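You operate a simulated robot arm through the tools that you are given. There is no shell and no other tool.

You are at the controls of a simulated robot arm. One attempt, no reset.

TASK
Plug the column in, set the drag knob by the card, free the brake and crank one turn clockwise.
Fine: plugs and card lie on the yellow table; grey plug to grey socket; stop with the yellow mark where it began, within two fingers' width.

The check looks at the end state, three seconds after you hand in, the way a careful person would. Anything else that was tipped, shoved, dropped, spilled or broken makes it a failure.

THE ROBOT
A 6-joint arm with a two-finger gripper, fixed in place. Base frame: the origin is on the floor under the middle of its stand, x ahead of it, y to its left, z up. Readings come in m, rad, newtons and seconds.
It reaches about 1.572 m from its shoulder. Its first joint turns from -2.897 to 2.897 rad. Payload 2.45 kg.
The TCP is the grasp point between the finger pads, 0.02 m short of the fingertips. In the tool frame z runs along the fingers and y along their closing line. The gripper opens to 0.14 m; its body begins 0.168 m behind the TCP.
Orientation is that of the tool frame in the base frame, as a unit quaternion [w, x, y, z]. With the fingers straight down and closing along the base's y, the tool's x points along the base's -x, its y along +y and its z along -z.

THE INTERFACE
- The arm moves only by the tool step_arm. Its argument "series" is a list of rows, each an object (a shift or turn left out is 0, a gripper value left out holds the last) with "fingers": the finger opening in mm, from 0 to 140; "travel": the shift along the tool's x, y, z in mm, a list of three; "turn": the turn, a rotation vector about the tool's x, y, z in rad, a list of three. In form: [{"fingers": fingers, "travel": [x, y, z], "turn": [rx, ry, rz]}, ...]. A call has 1 to 20 rows; each row is the pose to reach, as a shift and turn from the pose commanded when the call began, along the tool's axes at that moment. Each row takes 0.2 s and may step no farther than 0.05 m and 0.15 rad from the row before; otherwise, or with a gripper value out of range, the whole call is refused. A pose out of reach is approached as far as the arm can. The call stops where the force on the tool passes 90 N (or 10 N more than at its start, if that is more) or the arm is blocked; 0.2 s more then pass. The fingers move at their own pace (about 0.045 m/s each) and stop on an object; they squeeze with about 45 N. The grip force told is the motor's: it shows also when the fingers shut on nothing. Time passes only in rows, and 0.2 s behind the last, so rows that repeat a pose let the fingers close. The reply holds the time, the measured pose of the TCP, the force on the tool along the base axes, the opening and the grip force, in the units named above and with some noise, with the torque about the TCP (base axes, N m) and any sound that the robot's microphone picked up.
- Cameras (640 x 400 px; columns grow to the right, rows downward): "scene" is fixed at [0.2185, -0.498, 1.2099]; the picture's right is [0.67, -0.74, 0.00], its down [-0.25, -0.22, -0.94] and it looks along [0.70, 0.63, -0.34] (base axes); focal length 338 px, centre (320, 200). "wrist" rides on the gripper at [0.078, 0.011, -0.209] in the tool frame; the picture's right is [-0.14, 0.99, 0.00], its down [-0.92, -0.13, -0.37] and it looks along [-0.37, -0.05, 0.93] (tool axes); focal length 280 px, centre (320, 200). There is no depth. A picture from a camera that has moved, and an enlarged one, comes with that camera's place and axes in the base frame and with its lens.
- camera(camera): a new picture of that camera. No time passes.
- zoom(camera, box): a new picture of the part [left, top, right, bottom] of that camera's present view, enlarged. No time passes.
- hand_in(): hands the job in; it is judged then, once.

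Places have to be worked out from the pictures, the camera data and where the tool is seen. Open the gripper and draw the arm clear of the work before you hand the job in, unless the task says otherwise.

The tools are called after "Call:" as name(argument=value, ...) on one line, values as JSON. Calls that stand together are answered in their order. step_arm: Moves the arm, as the interface text tells. Its arguments: {"type":"object","properties":{"series":{"type":"array"}},"required":["series"]} The other tools are called the same way: camera (camera) takes a picture; zoom (camera, box) takes an enlarged picture of a part of a camera's view; hand_in () hands the job in.

At the start:

```text
time_s: 0.0
tcp_pos: [0.6887, 0.0616, 1.1036]
orientation: [0.0, 0.0, 1.0, 0.0]
force: [-0.8, 0.2, 0.0]
ft_torque: [0.0, 0.01, -0.01]
width: 0.14
gripper_force: 0.0
```

scene: 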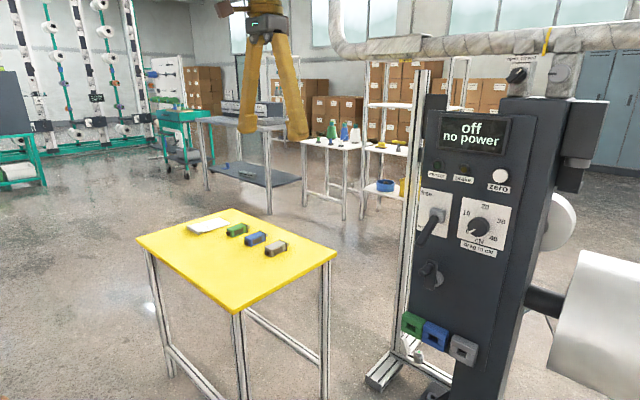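
wrist: 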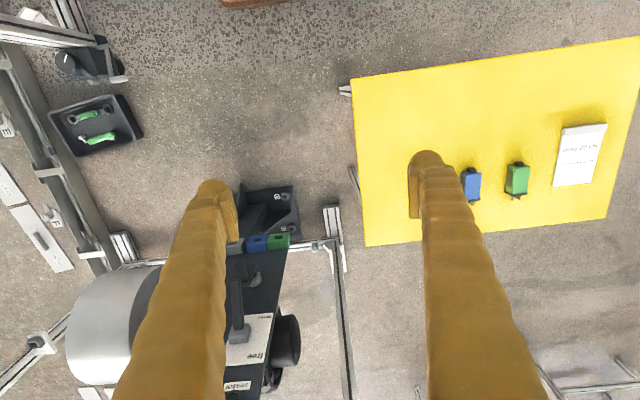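

I'll start by looking closely at the column, the plugs and the card before moving anything.

Call:
zoom(camera="scene", box=[390, 80, 600, 260])

Call:
zoom(camera="scene", box=[380, 250, 640, 400])

Call:
zoom(camera="scene", box=[130, 200, 340, 320])

Call:
zoom(camera="wrist", box=[430, 100, 640, 240])

Call:
zoom(camera="wrist", box=[60, 160, 360, 400])

Call:
zoom(camera="scene", box=[480, 20, 640, 120])

```text
2.22 times, centred on (495, 170) of scene
camera zoom: at [0.2185, -0.498, 1.2099], right [0.67, -0.74, 0.0], down [-0.25, -0.22, -0.94], along [0.7, 0.63, -0.34], focal length 751 px, centre (-69, 267)
```

zoom: 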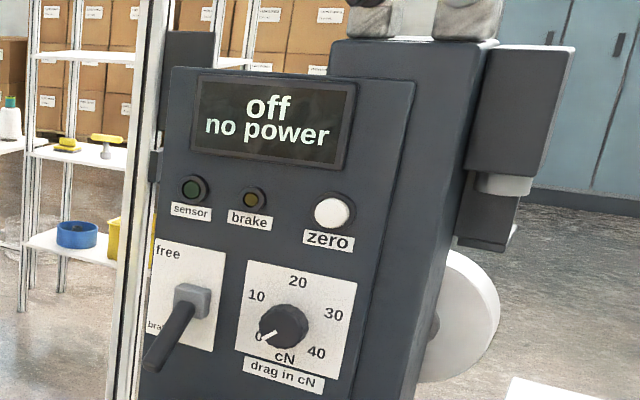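

```text
2.46 times, centred on (510, 325) of scene
camera zoom: at [0.2185, -0.498, 1.2099], right [0.67, -0.74, 0.0], down [-0.25, -0.22, -0.94], along [0.7, 0.63, -0.34], focal length 832 px, centre (-148, -108)
```

zoom: 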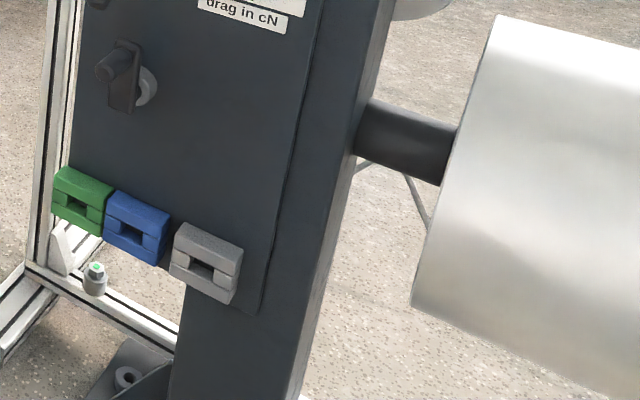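

```text
3.05 times, centred on (235, 260) of scene
camera zoom: at [0.2185, -0.498, 1.2099], right [0.67, -0.74, 0.0], down [-0.25, -0.22, -0.94], along [0.7, 0.63, -0.34], focal length 1030 px, centre (579, 17)
```

zoom: 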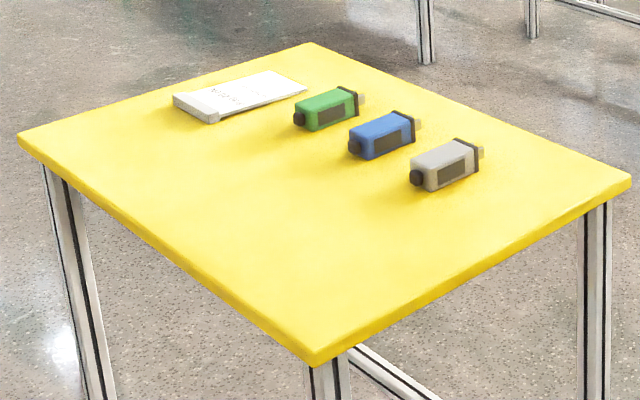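

```text
2.86 times, centred on (535, 170) of wrist
camera zoom: at [0.6094, 0.0719, 1.3129], right [0.14, 0.99, 0.0], down [0.92, -0.13, 0.37], along [0.37, -0.05, -0.93], focal length 801 px, centre (-294, 286)
```

zoom: 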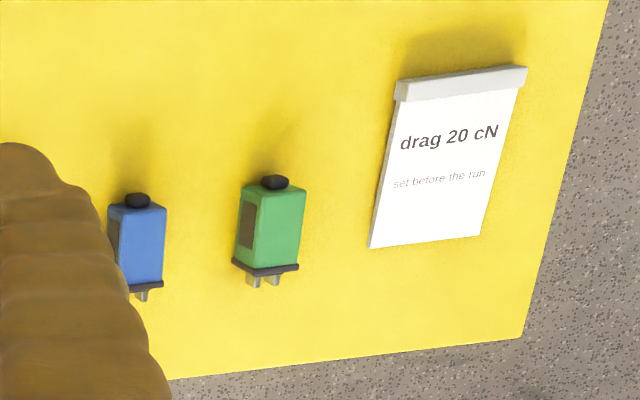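

```text
1.67 times, centred on (210, 280) of wrist
camera zoom: at [0.6094, 0.0719, 1.3129], right [0.14, 0.99, 0.0], down [0.92, -0.13, 0.37], along [0.37, -0.05, -0.93], focal length 467 px, centre (503, 67)
```

zoom: 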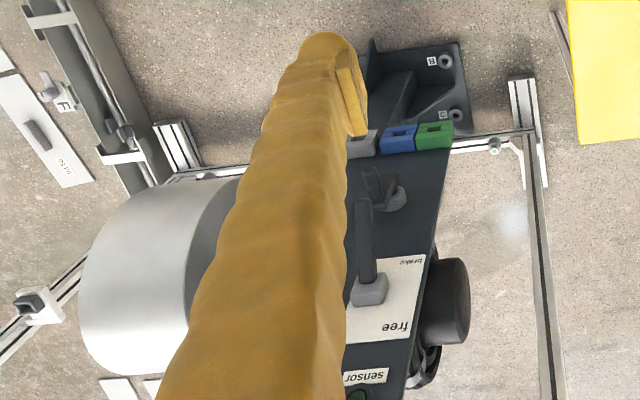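

```text
4.00 times, centred on (560, 70) of scene
camera zoom: at [0.2185, -0.498, 1.2099], right [0.67, -0.74, 0.0], down [-0.25, -0.22, -0.94], along [0.7, 0.63, -0.34], focal length 1352 px, centre (-640, 720)
```

zoom: 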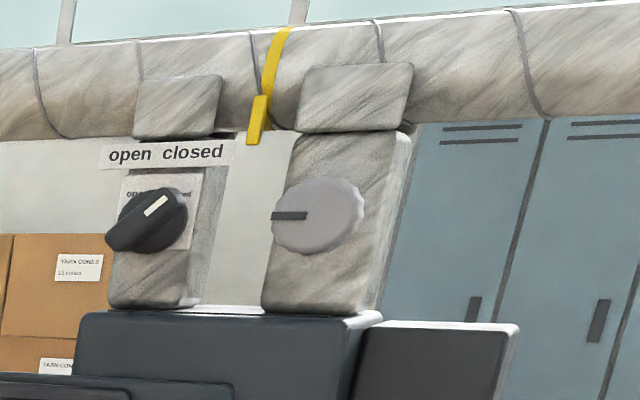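

The card reads "drag 20 cN"; the knob now points at 0 and the lever sits at "brake", with a small crank below it. I'll zoom in further on the crank, sockets and the white wheel to find the yellow mark.

Call:
zoom(camera="scene", box=[400, 245, 480, 295])

Call:
zoom(camera="scene", box=[395, 300, 491, 370])

Call:
zoom(camera="scene", box=[520, 170, 640, 260])

Call:
zoom(camera="wrist", box=[210, 220, 306, 290])

Call:
zoom(camera="wrist", box=[210, 300, 330, 400])

Call:
zoom(camera="scene", box=[220, 210, 300, 260])

```text
8.00 times, centred on (440, 270) of scene
camera zoom: at [0.2185, -0.498, 1.2099], right [0.67, -0.74, 0.0], down [-0.25, -0.22, -0.94], along [0.7, 0.63, -0.34], focal length 2705 px, centre (-640, -360)
```

zoom: 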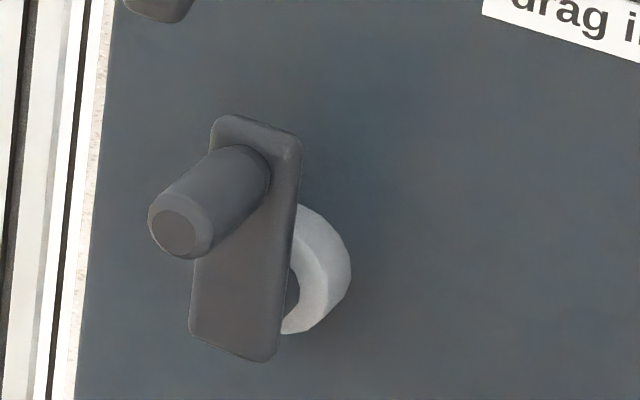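

```text
5.71 times, centred on (443, 335) of scene
camera zoom: at [0.2185, -0.498, 1.2099], right [0.67, -0.74, 0.0], down [-0.25, -0.22, -0.94], along [0.7, 0.63, -0.34], focal length 1932 px, centre (-383, -571)
```

zoom: 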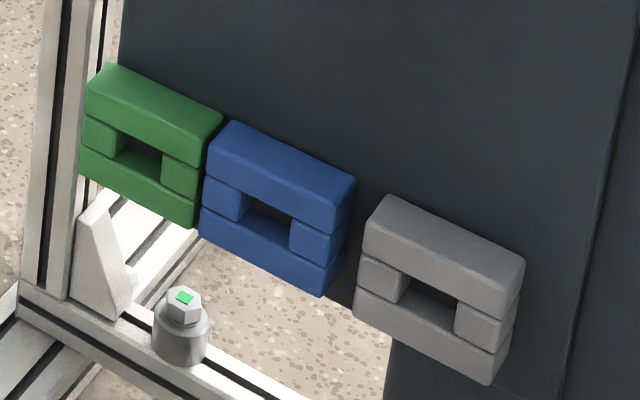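

```text
4.44 times, centred on (580, 215) of scene
camera zoom: at [0.2185, -0.498, 1.2099], right [0.67, -0.74, 0.0], down [-0.25, -0.22, -0.94], along [0.7, 0.63, -0.34], focal length 1503 px, centre (-836, 133)
```

zoom: 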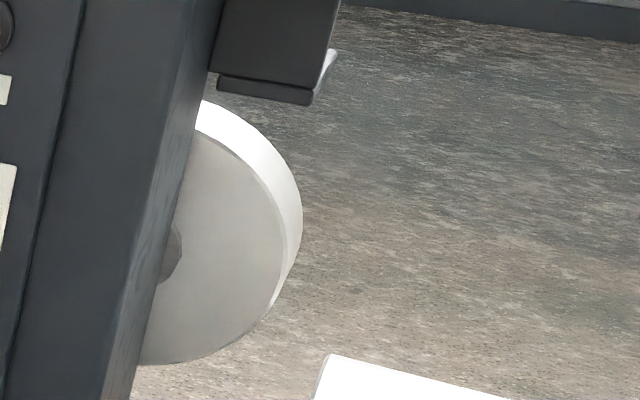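

```text
5.71 times, centred on (258, 255) of wrist
camera zoom: at [0.6094, 0.0719, 1.3129], right [0.14, 0.99, 0.0], down [0.92, -0.13, 0.37], along [0.37, -0.05, -0.93], focal length 1602 px, centre (674, -114)
```

zoom: 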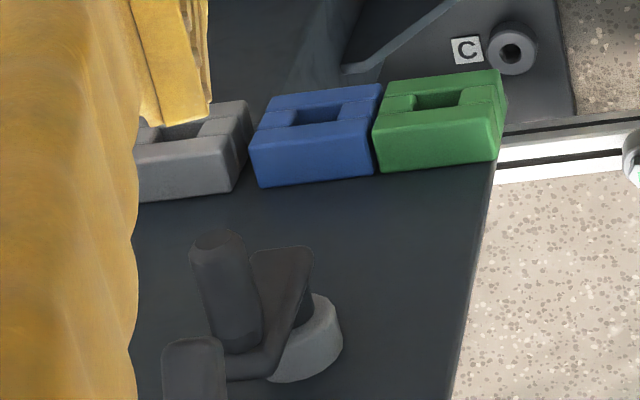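

```text
4.00 times, centred on (270, 350) of wrist
camera zoom: at [0.6094, 0.0719, 1.3129], right [0.14, 0.99, 0.0], down [0.92, -0.13, 0.37], along [0.37, -0.05, -0.93], focal length 1122 px, centre (520, -400)
```

zoom: 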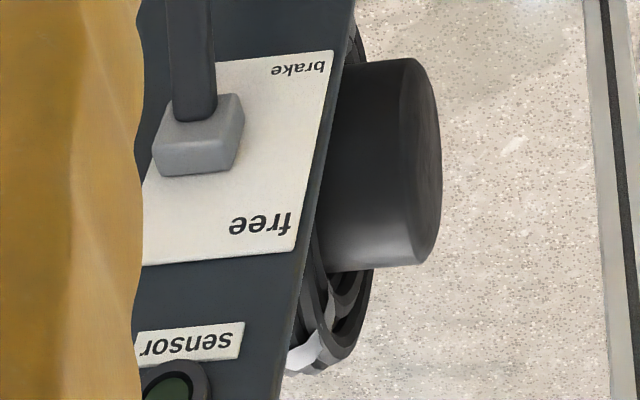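

```text
8.00 times, centred on (260, 235) of scene
camera zoom: at [0.2185, -0.498, 1.2099], right [0.67, -0.74, 0.0], down [-0.25, -0.22, -0.94], along [0.7, 0.63, -0.34], focal length 2705 px, centre (800, -80)
```

zoom: 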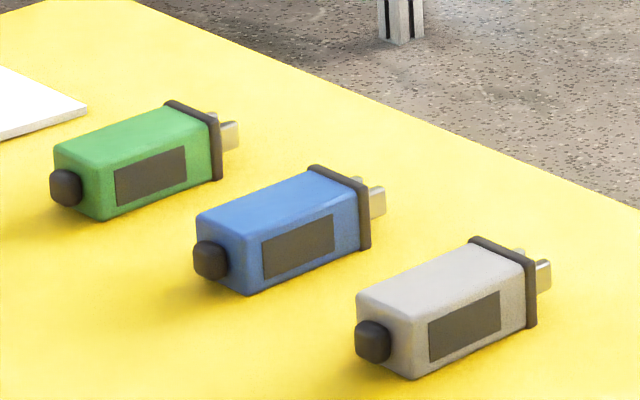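

The crank on the panel is at roughly (1.0, -0.19, 0.7), the grey socket near (1.07, -0.29, 0.48) and the grey plug near (0.885, 0.30, 0.67). I'll pitch the gripper forward and bring the wrist camera toward the panel to see the details, staying about 0.3 m clear.

Call:
step_arm(series=[{"fingers": 140, "travel": [-7.6, -26.5, 31.7], "turn": [0, -0.15, 0]}, {"travel": [-15.2, -53, 63.5], "turn": [0, -0.3, 0]}, {"travel": [-22.9, -79.5, 95.2], "turn": [0, -0.45, 0]}, {"travel": [-30.5, -106, 127], "turn": [0, -0.6, 0]}, {"travel": [-38.1, -132.5, 158.7], "turn": [0, -0.75, 0]}, {"travel": [-45.7, -159, 190.5], "turn": [0, -0.9, 0]}, {"travel": [-53.4, -185.5, 222.2], "turn": [0, -1.05, 0]}, {"travel": [-61, -212, 254], "turn": [0, -1.2, 0]}])

Call:
camera(camera="wrist")

Call:
camera(camera="scene")

```text
time_s: 2.0
tcp_pos: [0.6812, 0.007, 0.8647]
orientation: [0.421, -0.007, 0.848, 0.322]
force: [-0.1, -0.3, -0.3]
ft_torque: [0.01, -0.02, -0.01]
width: 0.14
gripper_force: 0.1
out of reach, approached as far as the arm can: row 5, 6, 7, 8
stopped in row 8: the arm was blocked; the commanded pose is now the measured one
```

```text
taken
camera wrist: at [0.4803, -0.0797, 0.9054], right [-0.19, 0.75, 0.63], down [0.37, -0.54, 0.75], along [0.91, 0.38, -0.17], focal length 280 px, centre (320, 200)
```

wrist: 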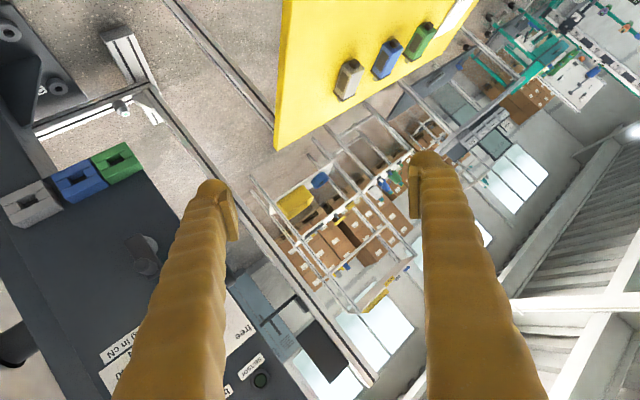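

```text
taken
```

scene: 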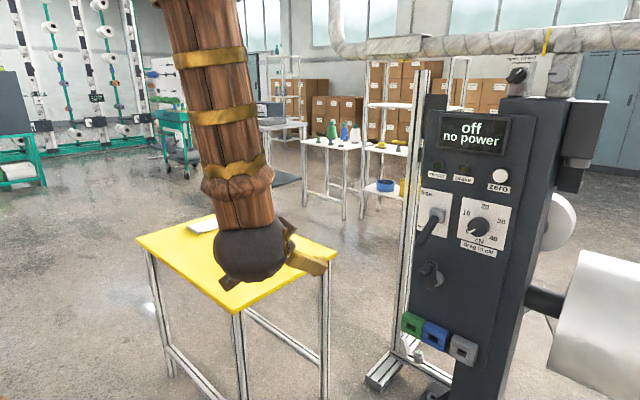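

The arm could not hold that pitch so close to its base; it ended yawed left without touching anything. I'll go back to a 0.6 rad pitch farther forward at about (0.80, -0.05, 0.95), and add pitch from there.

Call:
step_arm(series=[{"travel": [-30.5, -6.6, 3.1], "turn": [0.1266, 0.062, -0.0362]}, {"travel": [-61, -13.2, 6.3], "turn": [0.2532, 0.124, -0.0724]}, {"travel": [-91.6, -19.8, 9.4], "turn": [0.38, 0.186, -0.1086]}, {"travel": [-122.2, -26.4, 12.6], "turn": [0.5064, 0.248, -0.1448]}, {"travel": [-152.7, -33, 15.7], "turn": [0.633, 0.31, -0.181]}])

Call:
camera(camera="scene")

```text
time_s: 3.2
tcp_pos: [0.7947, -0.0426, 0.9473]
orientation: [0.305, 0.025, 0.951, 0.035]
force: [-1.4, -0.7, -0.6]
ft_torque: [0.08, -0.19, 0.1]
width: 0.1399
gripper_force: 0.0
out of reach, approached as far as the arm can: row 5
```

```text
taken
```

scene: 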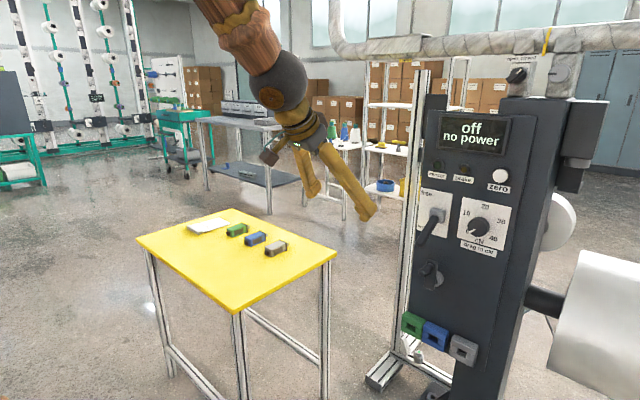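

The forearm and gripper are now straight in line, which is the wrist singularity that stalled the first move. I'll swing the tool left around it (yaw 0.5, pitch 0.8) in place, over open floor.

Call:
step_arm(series=[{"turn": [-0.0645, -0.0392, -0.0766]}, {"turn": [-0.129, -0.0783, -0.1532]}, {"turn": [-0.1935, -0.1175, -0.2298]}, {"turn": [-0.258, -0.1566, -0.3064]}, {"turn": [-0.3225, -0.1958, -0.383]}, {"turn": [-0.3225, -0.1958, -0.383]}, {"turn": [-0.3225, -0.1958, -0.383]}, {"turn": [-0.3225, -0.1958, -0.383]}])

```text
time_s: 5.0
tcp_pos: [0.792, -0.045, 0.9414]
orientation: [0.377, -0.229, 0.892, 0.097]
force: [-0.5, -0.1, 0.0]
ft_torque: [-0.02, -0.02, 0.04]
width: 0.1399
gripper_force: 0.1
```

The detour worked: the pose matches the command exactly. Now I'll swing forward to face the panel at a 1.2 rad pitch near (0.78, -0.15, 0.85).

Call:
step_arm(series=[{"travel": [19.5, -13, 3.8], "turn": [0.0706, -0.0653, 0.0453]}, {"travel": [39.1, -26.1, 7.6], "turn": [0.1412, -0.1306, 0.0907]}, {"travel": [58.6, -39.1, 11.3], "turn": [0.2118, -0.1958, 0.136]}, {"travel": [78.2, -52.1, 15.1], "turn": [0.2824, -0.2611, 0.1813]}, {"travel": [97.7, -65.2, 18.9], "turn": [0.353, -0.3264, 0.2267]}, {"travel": [117.3, -78.2, 22.7], "turn": [0.4236, -0.3917, 0.272]}, {"travel": [117.3, -78.2, 22.7], "turn": [0.4236, -0.3917, 0.272]}, {"travel": [117.3, -78.2, 22.7], "turn": [0.4236, -0.3917, 0.272]}])

Call:
camera(camera="wrist")

Call:
camera(camera="scene")

```text
time_s: 6.8
tcp_pos: [0.7859, -0.1588, 0.8681]
orientation: [0.554, 0.012, 0.832, 0.031]
force: [0.0, 0.3, 0.4]
ft_torque: [-0.01, 0.0, 0.0]
width: 0.14
gripper_force: 0.1
out of reach, approached as far as the arm can: row 5, 6, 7, 8
```

```text
taken
camera wrist: at [0.5625, -0.1523, 0.8768], right [0.04, 0.98, 0.19], down [0.02, -0.19, 0.98], along [1.0, -0.04, -0.02], focal length 280 px, centre (320, 200)
```

wrist: 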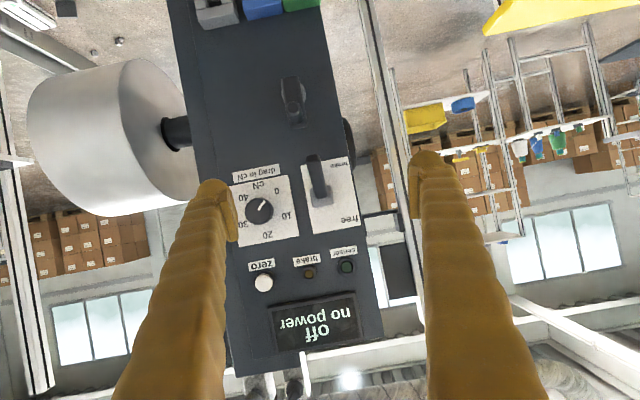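

```text
taken
```

scene: 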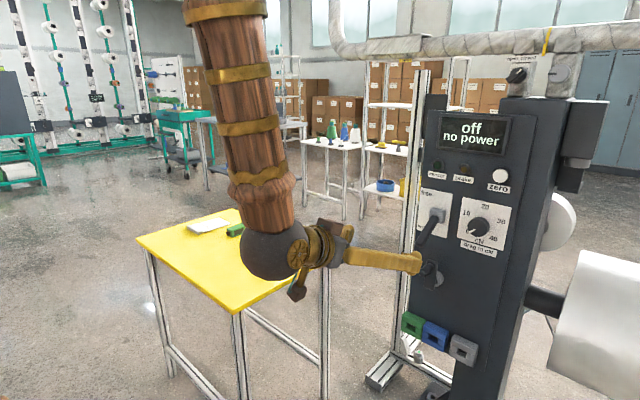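

Good, the tool now faces the panel (pitch about 67°, just shy of the command). I'll zoom into this view for the crank, knob scale, lever, lamps and the sockets.

Call:
zoom(camera="wrist", box=[230, 50, 358, 130])

Call:
zoom(camera="wrist", box=[220, 150, 364, 240])

Call:
zoom(camera="wrist", box=[220, 230, 400, 400])

Call:
zoom(camera="wrist", box=[160, 0, 340, 60])

Call:
zoom(camera="wrist", box=[0, 0, 210, 220])

```text
5.00 times, centred on (294, 90) of wrist
camera zoom: at [0.5625, -0.1523, 0.8768], right [0.04, 0.98, 0.19], down [0.02, -0.19, 0.98], along [1.0, -0.04, -0.02], focal length 1402 px, centre (450, 750)
```

zoom: 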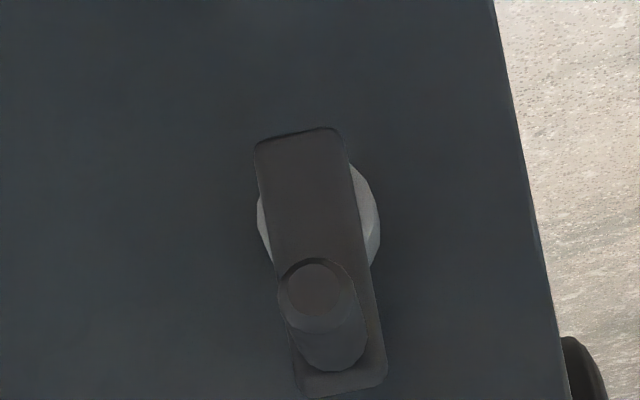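

```text
4.44 times, centred on (292, 195) of wrist
camera zoom: at [0.5625, -0.1523, 0.8768], right [0.04, 0.98, 0.19], down [0.02, -0.19, 0.98], along [1.0, -0.04, -0.02], focal length 1246 px, centre (444, 222)
```

zoom: 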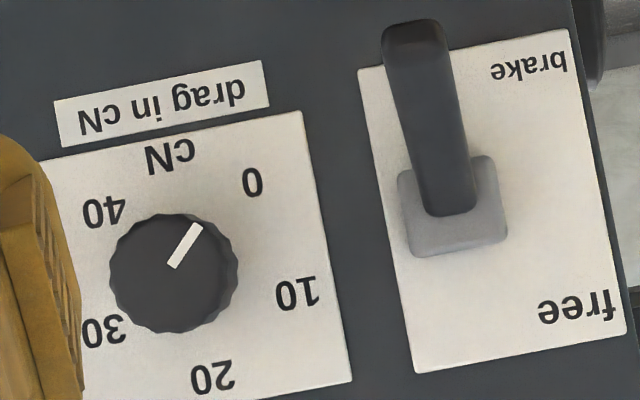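

```text
2.35 times, centred on (310, 315) of wrist
camera zoom: at [0.5625, -0.1523, 0.8768], right [0.04, 0.98, 0.19], down [0.02, -0.19, 0.98], along [1.0, -0.04, -0.02], focal length 660 px, centre (344, -71)
```

zoom: 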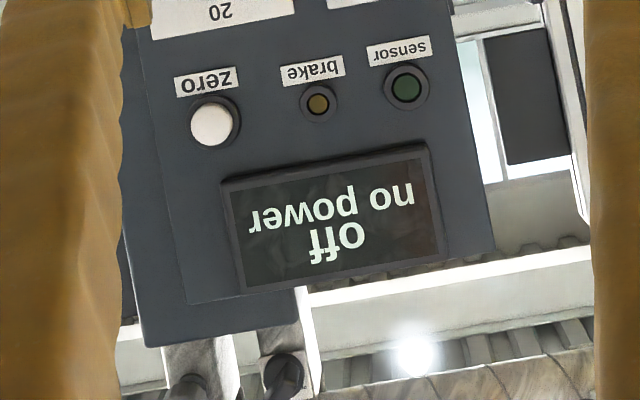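

```text
3.56 times, centred on (250, 30) of wrist
camera zoom: at [0.5625, -0.1523, 0.8768], right [0.04, 0.98, 0.19], down [0.02, -0.19, 0.98], along [1.0, -0.04, -0.02], focal length 997 px, centre (569, 804)
```

zoom: 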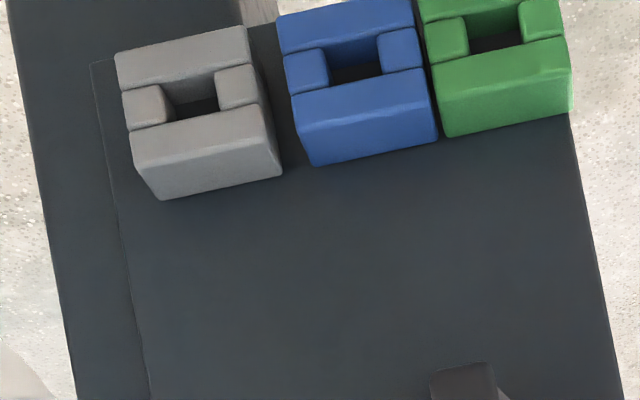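

```text
1.82 times, centred on (105, 110) of wrist
camera zoom: at [0.5625, -0.1523, 0.8768], right [0.04, 0.98, 0.19], down [0.02, -0.19, 0.98], along [1.0, -0.04, -0.02], focal length 510 px, centre (711, 364)
```

zoom: 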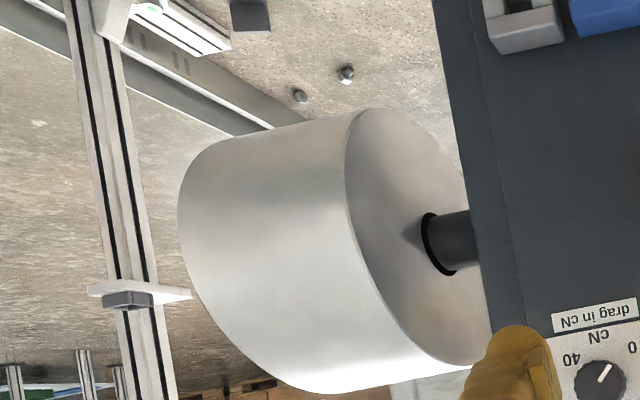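

No yellow mark is visible from this side yet; the crank handle stands straight up at about (0.983, -0.180, 0.725), with its axis at about (y -0.181, z 0.663). The dial scale is 67.5° per 10 cN, so 20 is straight up. First comes the plug: I'll retrace the swing, then go over to the table.

Call:
step_arm(series=[{"travel": [-16.7, 16.7, -2.9], "turn": [-0.0706, 0.0653, -0.0453]}, {"travel": [-33.5, 33.3, -5.9], "turn": [-0.1412, 0.1306, -0.0907]}, {"travel": [-50.2, 50, -8.8], "turn": [-0.2118, 0.1958, -0.136]}, {"travel": [-66.9, 66.7, -11.7], "turn": [-0.2824, 0.2611, -0.1813]}, {"travel": [-83.7, 83.3, -14.7], "turn": [-0.353, 0.3264, -0.2267]}, {"travel": [-100.4, 100, -17.6], "turn": [-0.4236, 0.3917, -0.272]}, {"travel": [-100.4, 100, -17.6], "turn": [-0.4236, 0.3917, -0.272]}])

```text
time_s: 8.4
tcp_pos: [0.8034, -0.0664, 0.9738]
orientation: [0.372, -0.221, 0.892, 0.13]
force: [-0.1, 0.5, -0.2]
ft_torque: [0.01, -0.04, 0.0]
width: 0.1404
gripper_force: 0.0
```

The commanded pose follows the actually reached one, so I'll work from measured poses. Next I bend the tool back to a small 15° forward pitch and move over the table near (0.76, 0.25, 0.90) for a close look at the plugs.

Call:
step_arm(series=[{"travel": [-1.7, 36.4, 18.75], "turn": [0.0403, 0.0648, 0.0517]}, {"travel": [-3.5, 72.8, 37.5], "turn": [0.0806, 0.1296, 0.1035]}, {"travel": [-5.2, 109.2, 56.3], "turn": [0.1208, 0.1944, 0.1552]}, {"travel": [-6.9, 145.6, 75], "turn": [0.1611, 0.2592, 0.207]}, {"travel": [-8.6, 181.9, 93.8], "turn": [0.2014, 0.3239, 0.2587]}, {"travel": [-10.4, 218.3, 112.5], "turn": [0.2417, 0.3887, 0.3104]}, {"travel": [-12.1, 254.7, 131.3], "turn": [0.2819, 0.4535, 0.3622]}, {"travel": [-13.8, 291.1, 150], "turn": [0.3222, 0.5183, 0.4139]}, {"travel": [-13.8, 291.1, 150], "turn": [0.3222, 0.5183, 0.4139]}])

Call:
camera(camera="wrist")

Call:
camera(camera="scene")

```text
time_s: 10.4
tcp_pos: [0.759, 0.2527, 0.901]
orientation: [0.131, -0.001, 0.991, 0.001]
force: [0.3, 0.6, 0.8]
ft_torque: [-0.01, 0.02, 0.04]
width: 0.1402
gripper_force: 0.1
```

```text
taken
camera wrist: at [0.6295, 0.2628, 1.0817], right [0.13, 0.99, 0.04], down [0.79, -0.13, 0.59], along [0.59, -0.05, -0.8], focal length 280 px, centre (320, 200)
```

wrist: 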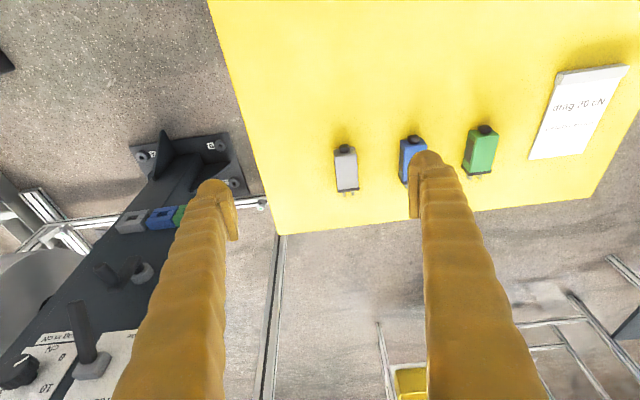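

```text
taken
```

scene: 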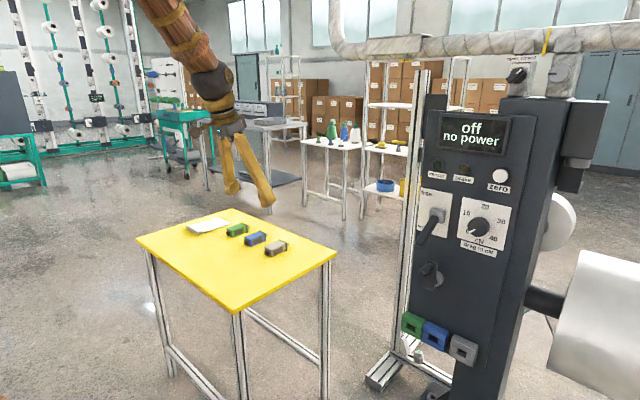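

The arm is clean at 15° pitch and the grey plug is unobstructed in the wrist view. I'll zoom in to measure its exact place and direction.

Call:
zoom(camera="wrist", box=[300, 130, 396, 205])

Call:
zoom(camera="wrist", box=[0, 180, 200, 400])

Call:
zoom(camera="scene", box=[180, 80, 300, 220])

```text
5.33 times, centred on (348, 168) of wrist
camera zoom: at [0.6295, 0.2628, 1.0817], right [0.13, 0.99, 0.04], down [0.79, -0.13, 0.59], along [0.59, -0.05, -0.8], focal length 1495 px, centre (171, 373)
```

zoom: 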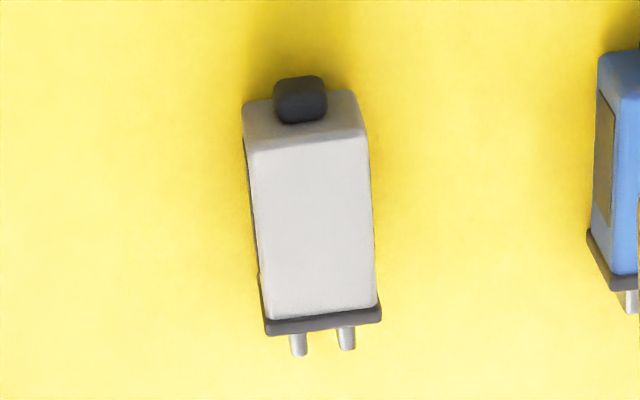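

```text
1.82 times, centred on (100, 290) of wrist
camera zoom: at [0.6295, 0.2628, 1.0817], right [0.13, 0.99, 0.04], down [0.79, -0.13, 0.59], along [0.59, -0.05, -0.8], focal length 510 px, centre (720, 36)
```

zoom: 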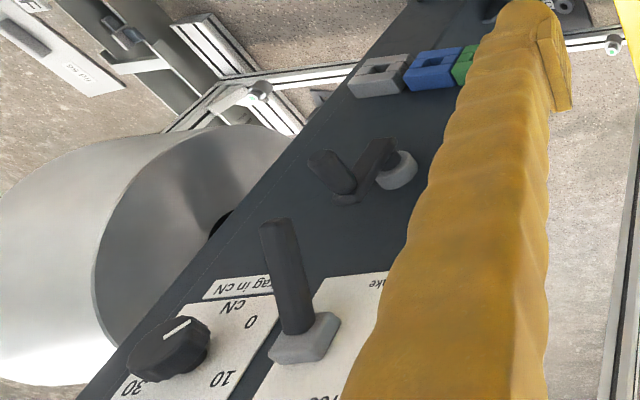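

```text
2.86 times, centred on (240, 150) of scene
camera zoom: at [0.2185, -0.498, 1.2099], right [0.67, -0.74, 0.0], down [-0.25, -0.22, -0.94], along [0.7, 0.63, -0.34], focal length 966 px, centre (549, 343)
```

zoom: 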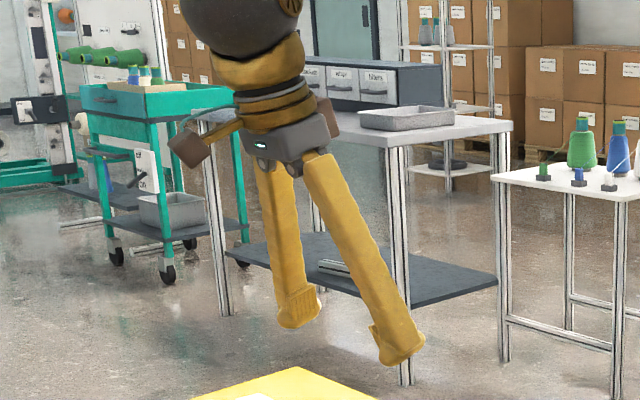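

The grey plug's top is near (0.881, 0.289), about 35 mm wide and 63 mm long, with its prongs pointing +x. I'll descend part way for a closer, more accurate view before committing to a grasp height.

Call:
step_arm(series=[{"travel": [-2, 6.8, 31.9]}, {"travel": [-4.1, 13.6, 63.8]}, {"travel": [-6.2, 20.5, 95.6]}, {"travel": [-8.2, 27.3, 127.5]}, {"travel": [-8.2, 27.3, 127.5]}])

Call:
camera(camera="wrist")

Call:
zoom(camera="scene", box=[190, 170, 310, 270])

```text
time_s: 11.6
tcp_pos: [0.8005, 0.2811, 0.7786]
orientation: [0.13, -0.001, 0.991, 0.001]
force: [0.5, 0.3, -0.8]
ft_torque: [0.01, 0.02, 0.04]
width: 0.14
gripper_force: 0.2
```

```text
taken
camera wrist: at [0.6701, 0.2904, 0.9602], right [0.13, 0.99, 0.04], down [0.79, -0.13, 0.59], along [0.59, -0.05, -0.8], focal length 280 px, centre (320, 200)
```

wrist: 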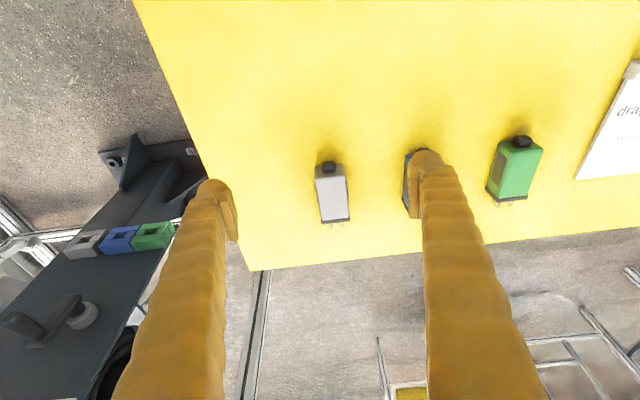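

```text
4.00 times, centred on (250, 220) of scene
camera zoom: at [0.2185, -0.498, 1.2099], right [0.67, -0.74, 0.0], down [-0.25, -0.22, -0.94], along [0.7, 0.63, -0.34], focal length 1352 px, centre (600, 120)
```

zoom: 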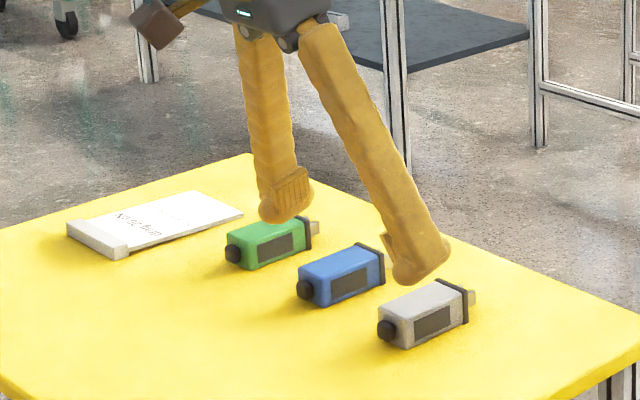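

I can now see finger thickness: at 140 mm opening the far finger would come down near the blue plug, so I'll narrow the opening to about 80 mm first. I'll zoom in on the grey plug again for triangulation.

Call:
zoom(camera="wrist", box=[292, 150, 372, 235])

Call:
zoom(camera="wrist", box=[180, 160, 440, 260])

```text
4.71 times, centred on (332, 192) of wrist
camera zoom: at [0.6701, 0.2904, 0.9602], right [0.13, 0.99, 0.04], down [0.79, -0.13, 0.59], along [0.59, -0.05, -0.8], focal length 1320 px, centre (264, 235)
```

zoom: 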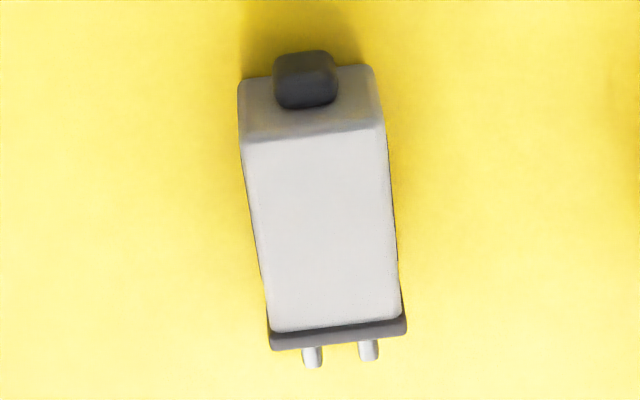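

```text
2.46 times, centred on (310, 210) of wrist
camera zoom: at [0.6701, 0.2904, 0.9602], right [0.13, 0.99, 0.04], down [0.79, -0.13, 0.59], along [0.59, -0.05, -0.8], focal length 690 px, centre (345, 175)
```

zoom: 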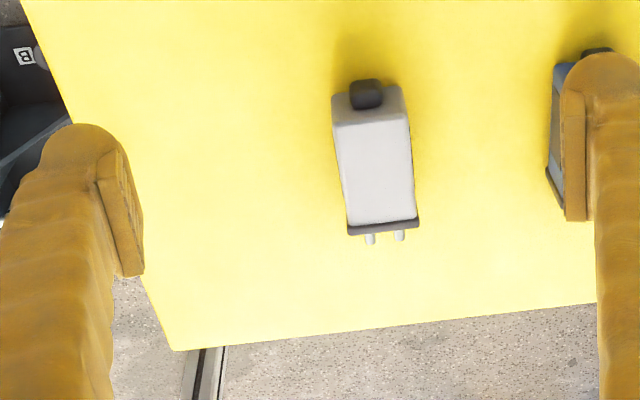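

Triangulating the two views puts the plug's top at z≈0.685, table ≈0.653, body x 0.847–0.910, y 0.271–0.306. I'll narrow the fingers to 80 mm and hover over it at (0.874, 0.2885, 0.75).

Call:
step_arm(series=[{"fingers": 80}, {"fingers": 80}, {"travel": [-21.2, 2.5, 15.5]}, {"travel": [-42.4, 4.9, 31.1]}, {"travel": [-63.6, 7.4, 46.6]}, {"travel": [-63.6, 7.4, 46.6]}])

Call:
camera(camera="wrist")

Call:
zoom(camera="scene", box=[200, 170, 320, 270])

```text
time_s: 13.0
tcp_pos: [0.8757, 0.2877, 0.7496]
orientation: [0.13, -0.001, 0.991, 0.001]
force: [-0.7, 0.3, 0.3]
ft_torque: [-0.01, 0.02, 0.03]
width: 0.0799
gripper_force: 0.1
```

```text
taken
camera wrist: at [0.7452, 0.2976, 0.9305], right [0.13, 0.99, 0.04], down [0.79, -0.13, 0.59], along [0.59, -0.05, -0.8], focal length 280 px, centre (320, 200)
```

wrist: 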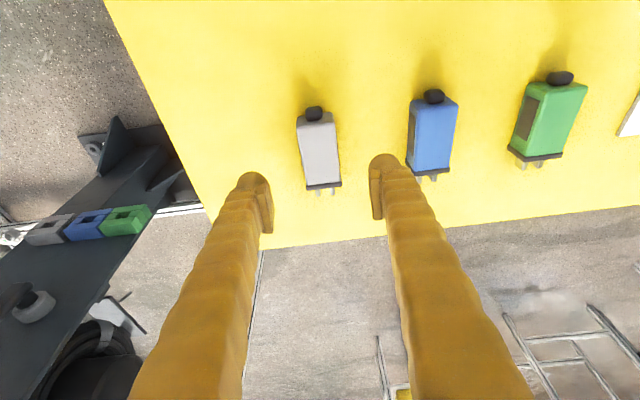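

```text
4.00 times, centred on (260, 220) of scene
camera zoom: at [0.2185, -0.498, 1.2099], right [0.67, -0.74, 0.0], down [-0.25, -0.22, -0.94], along [0.7, 0.63, -0.34], focal length 1352 px, centre (560, 120)
```

zoom: 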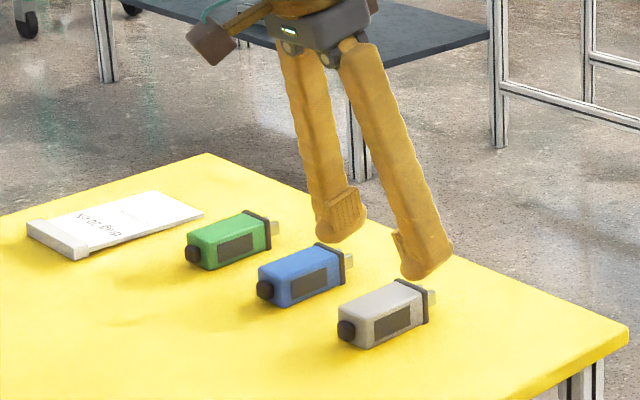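

The fingers straddle the grey plug symmetrically and clear the blue one. I'll lower straight down 70 mm to TCP z≈0.680 (tips about 4 mm above the table).

Call:
step_arm(series=[{"travel": [5.2, 0, 19.3]}, {"travel": [10.4, 0, 38.6]}, {"travel": [14.2, 0, 53.1]}, {"travel": [16.6, 0, 61.8]}, {"travel": [18.1, 0, 67.6]}, {"travel": [18.1, 0, 67.6]}])

Call:
camera(camera="wrist")

Call:
zoom(camera="scene", box=[200, 170, 320, 270])

```text
time_s: 14.4
tcp_pos: [0.8749, 0.2863, 0.6811]
orientation: [0.13, -0.001, 0.991, -0.001]
force: [-0.4, 0.6, 0.0]
ft_torque: [-0.01, 0.0, -0.02]
width: 0.0797
gripper_force: 0.0
```

```text
taken
camera wrist: at [0.7456, 0.2961, 0.8621], right [0.13, 0.99, 0.04], down [0.79, -0.13, 0.59], along [0.59, -0.05, -0.8], focal length 280 px, centre (320, 200)
```

wrist: 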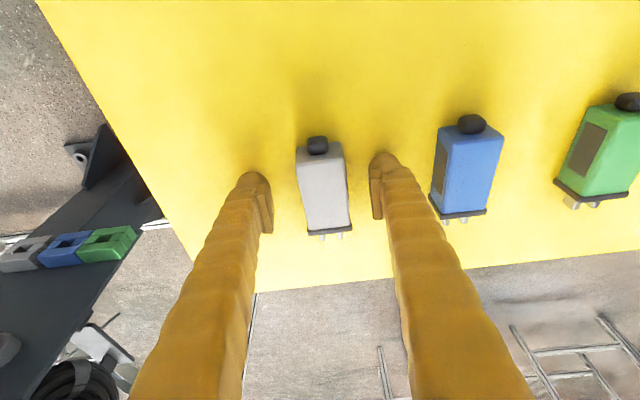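

```text
4.00 times, centred on (260, 220) of scene
camera zoom: at [0.2185, -0.498, 1.2099], right [0.67, -0.74, 0.0], down [-0.25, -0.22, -0.94], along [0.7, 0.63, -0.34], focal length 1352 px, centre (560, 120)
```

zoom: 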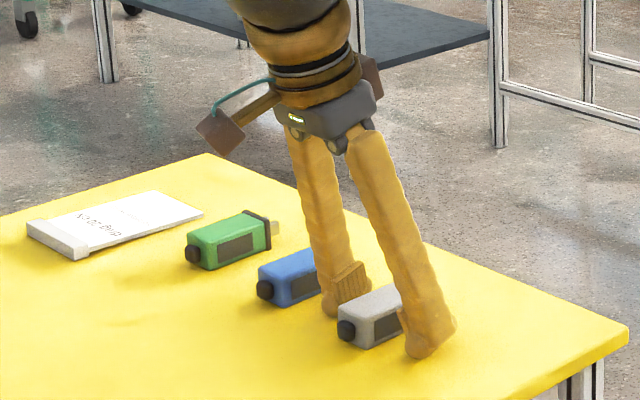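

No contact yet and the plug sits centred between the pads. I'll close the fingers on it.

Call:
step_arm(series=[{"fingers": 0}, {"fingers": 0}, {"fingers": 0}, {"fingers": 0}, {"fingers": 0}, {"fingers": 0}])

Call:
camera(camera="wrist")

Call:
zoom(camera="scene", box=[200, 170, 320, 270])

```text
time_s: 15.8
tcp_pos: [0.877, 0.2868, 0.6813]
orientation: [0.131, 0.0, 0.991, 0.001]
force: [6.0, -6.5, 39.1]
ft_torque: [-0.19, 0.02, -0.04]
width: 0.0345
gripper_force: 45.5
```

```text
taken
camera wrist: at [0.746, 0.2962, 0.8633], right [0.13, 0.99, 0.04], down [0.79, -0.13, 0.6], along [0.59, -0.05, -0.8], focal length 280 px, centre (320, 200)
```

wrist: 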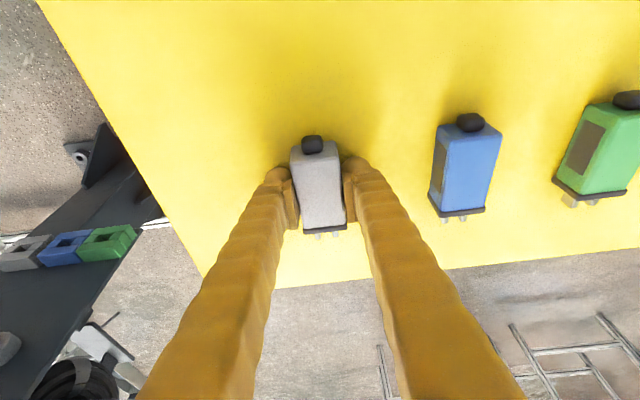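

```text
4.00 times, centred on (260, 220) of scene
camera zoom: at [0.2185, -0.498, 1.2099], right [0.67, -0.74, 0.0], down [-0.25, -0.22, -0.94], along [0.7, 0.63, -0.34], focal length 1352 px, centre (560, 120)
```

zoom: 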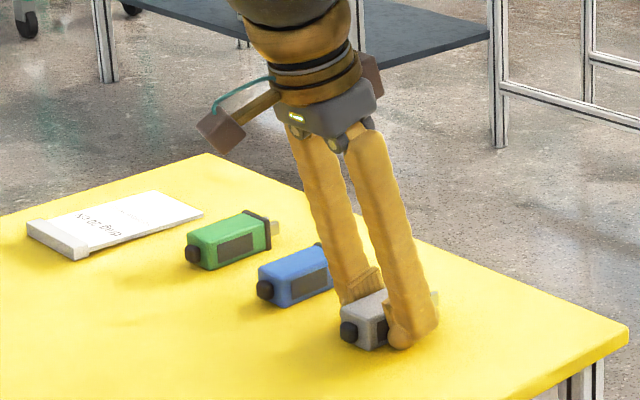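

The fingers closed on the plug at 34.5 mm with 45 N; the tips are pressing lightly on the table (39 N up). I'll lift straight up 120 mm.

Call:
step_arm(series=[{"fingers": 0, "travel": [-3.9, 0, -14.5]}, {"travel": [-11.7, 0, -43.5]}, {"travel": [-19.4, 0, -72.5]}, {"travel": [-27.2, 0, -101.4]}, {"travel": [-31.1, 0, -115.9]}, {"travel": [-31.1, 0, -115.9]}])

Call:
camera(camera="wrist")

Call:
zoom(camera="wrist", box=[260, 110, 390, 250])

Call:
zoom(camera="scene", box=[220, 130, 340, 230])

```text
time_s: 17.2
tcp_pos: [0.8741, 0.2855, 0.7987]
orientation: [0.129, 0.0, 0.992, 0.001]
force: [0.1, -0.5, -0.8]
ft_torque: [0.0, -0.04, 0.01]
width: 0.0343
gripper_force: 44.8
```

```text
taken
camera wrist: at [0.7441, 0.2948, 0.9806], right [0.13, 0.99, 0.04], down [0.79, -0.13, 0.59], along [0.59, -0.05, -0.8], focal length 280 px, centre (320, 200)
```

wrist: 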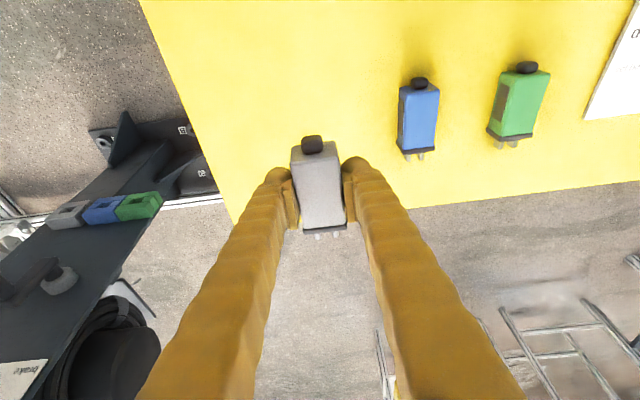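

```text
2.86 times, centred on (325, 180) of wrist
camera zoom: at [0.7441, 0.2948, 0.9806], right [0.13, 0.99, 0.04], down [0.79, -0.13, 0.59], along [0.59, -0.05, -0.8], focal length 801 px, centre (306, 257)
```

zoom: 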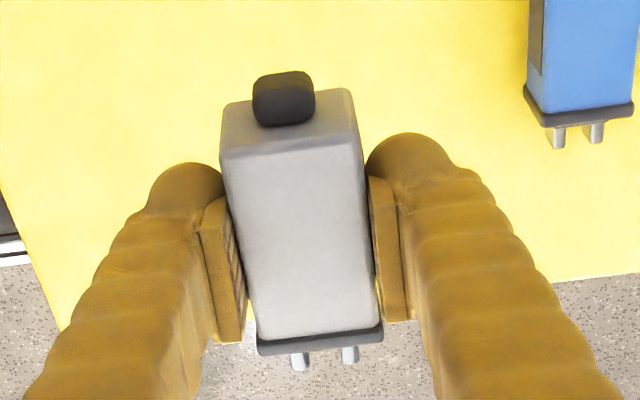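

```text
4.00 times, centred on (280, 180) of scene
camera zoom: at [0.2185, -0.498, 1.2099], right [0.67, -0.74, 0.0], down [-0.25, -0.22, -0.94], along [0.7, 0.63, -0.34], focal length 1352 px, centre (480, 280)
```

zoom: 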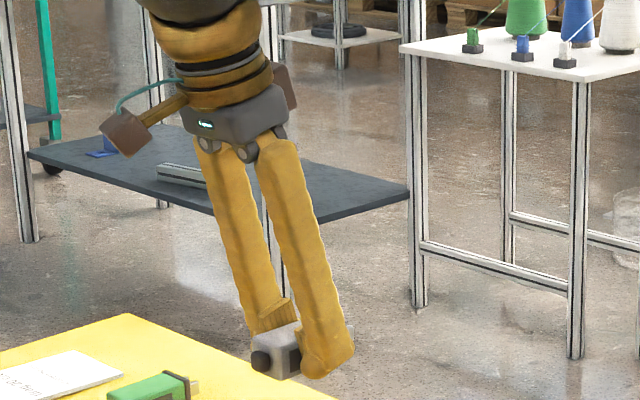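

The plug is firmly held, level, pointing +x, with its prong tips about 61 mm ahead of the TCP and its axis about 11 mm below it. The grey socket face triangulates to about (1.059, -0.290, 0.4745). I'll carry the plug off the table and round to in front of the column at (0.85, -0.29, 0.60).

Call:
step_arm(series=[{"travel": [9.5, -41.9, -0.1]}, {"travel": [19.1, -83.9, -0.2]}, {"travel": [28.6, -125.8, -0.3]}, {"travel": [38.1, -167.7, -0.4]}, {"travel": [47.7, -209.7, -0.5]}, {"travel": [57.2, -251.6, -0.6]}, {"travel": [66.8, -293.6, -0.7]}, {"travel": [76.3, -335.5, -0.8]}, {"travel": [76, -365.5, 22.6]}, {"travel": [75.7, -395.5, 45.9]}, {"travel": [75.4, -425.5, 69.2]}, {"travel": [75.1, -455.5, 92.6]}, {"travel": [74.9, -485.5, 116]}, {"travel": [74.6, -515.5, 139.3]}, {"travel": [74.3, -545.5, 162.6]}, {"travel": [74, -575.5, 186]}, {"travel": [74, -575.5, 186]}])

Call:
camera(camera="wrist")

Call:
camera(camera="scene")

```text
time_s: 20.8
tcp_pos: [0.8553, -0.2882, 0.6022]
orientation: [0.131, -0.001, 0.991, 0.001]
force: [0.1, -0.3, -0.7]
ft_torque: [-0.03, -0.02, 0.01]
width: 0.0342
gripper_force: 44.5
```

```text
taken
camera wrist: at [0.7253, -0.2788, 0.784], right [0.13, 0.99, 0.04], down [0.79, -0.13, 0.59], along [0.59, -0.05, -0.8], focal length 280 px, centre (320, 200)
```

wrist: 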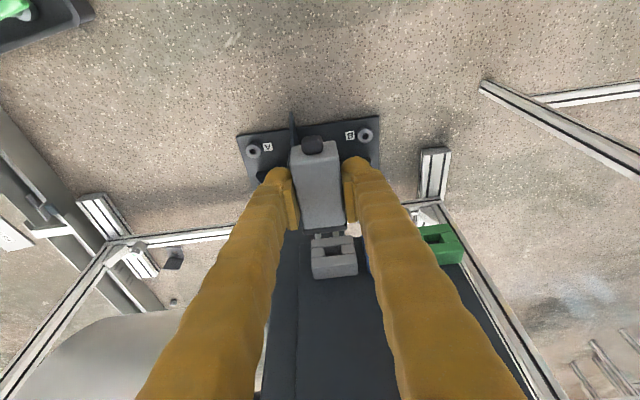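

```text
taken
```

scene: 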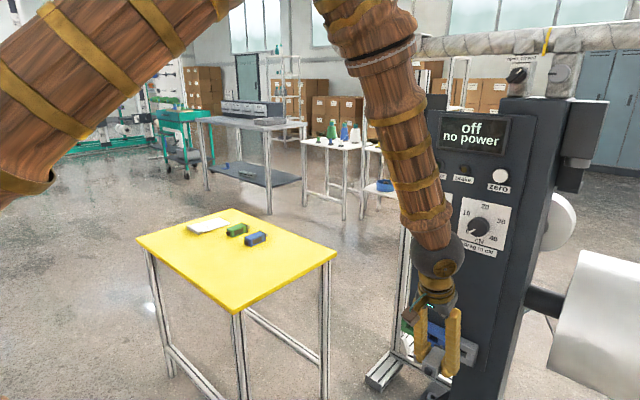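

The plug is in front of and above the grey socket. I'll zoom to measure their relative positions.

Call:
zoom(camera="wrist", box=[270, 200, 390, 290])

Call:
zoom(camera="scene", box=[390, 240, 510, 380])

```text
4.44 times, centred on (330, 245) of wrist
camera zoom: at [0.7253, -0.2788, 0.784], right [0.13, 0.99, 0.04], down [0.79, -0.13, 0.59], along [0.59, -0.05, -0.8], focal length 1246 px, centre (276, 0)
```

zoom: 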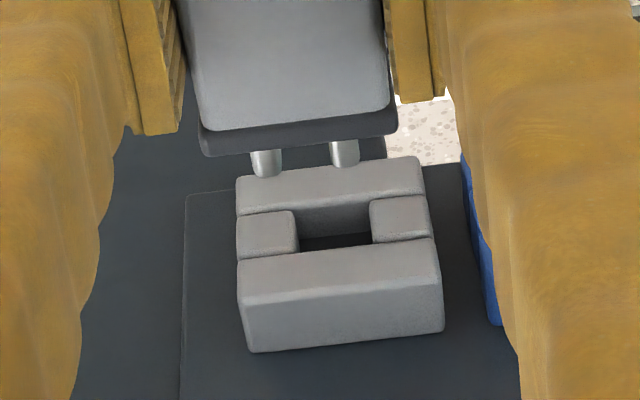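

```text
2.86 times, centred on (450, 310) of scene
camera zoom: at [0.2185, -0.498, 1.2099], right [0.67, -0.74, 0.0], down [-0.25, -0.22, -0.94], along [0.7, 0.63, -0.34], focal length 966 px, centre (-51, -114)
```

zoom: 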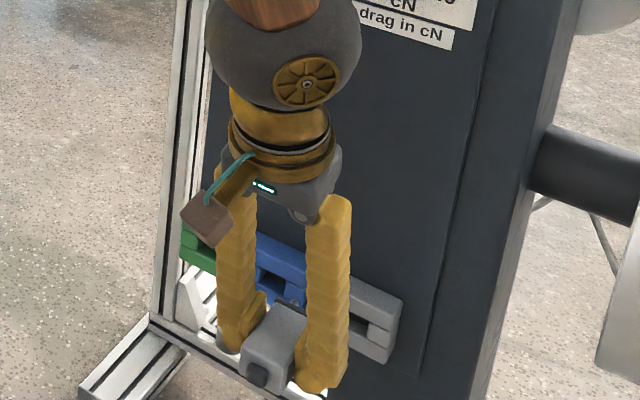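

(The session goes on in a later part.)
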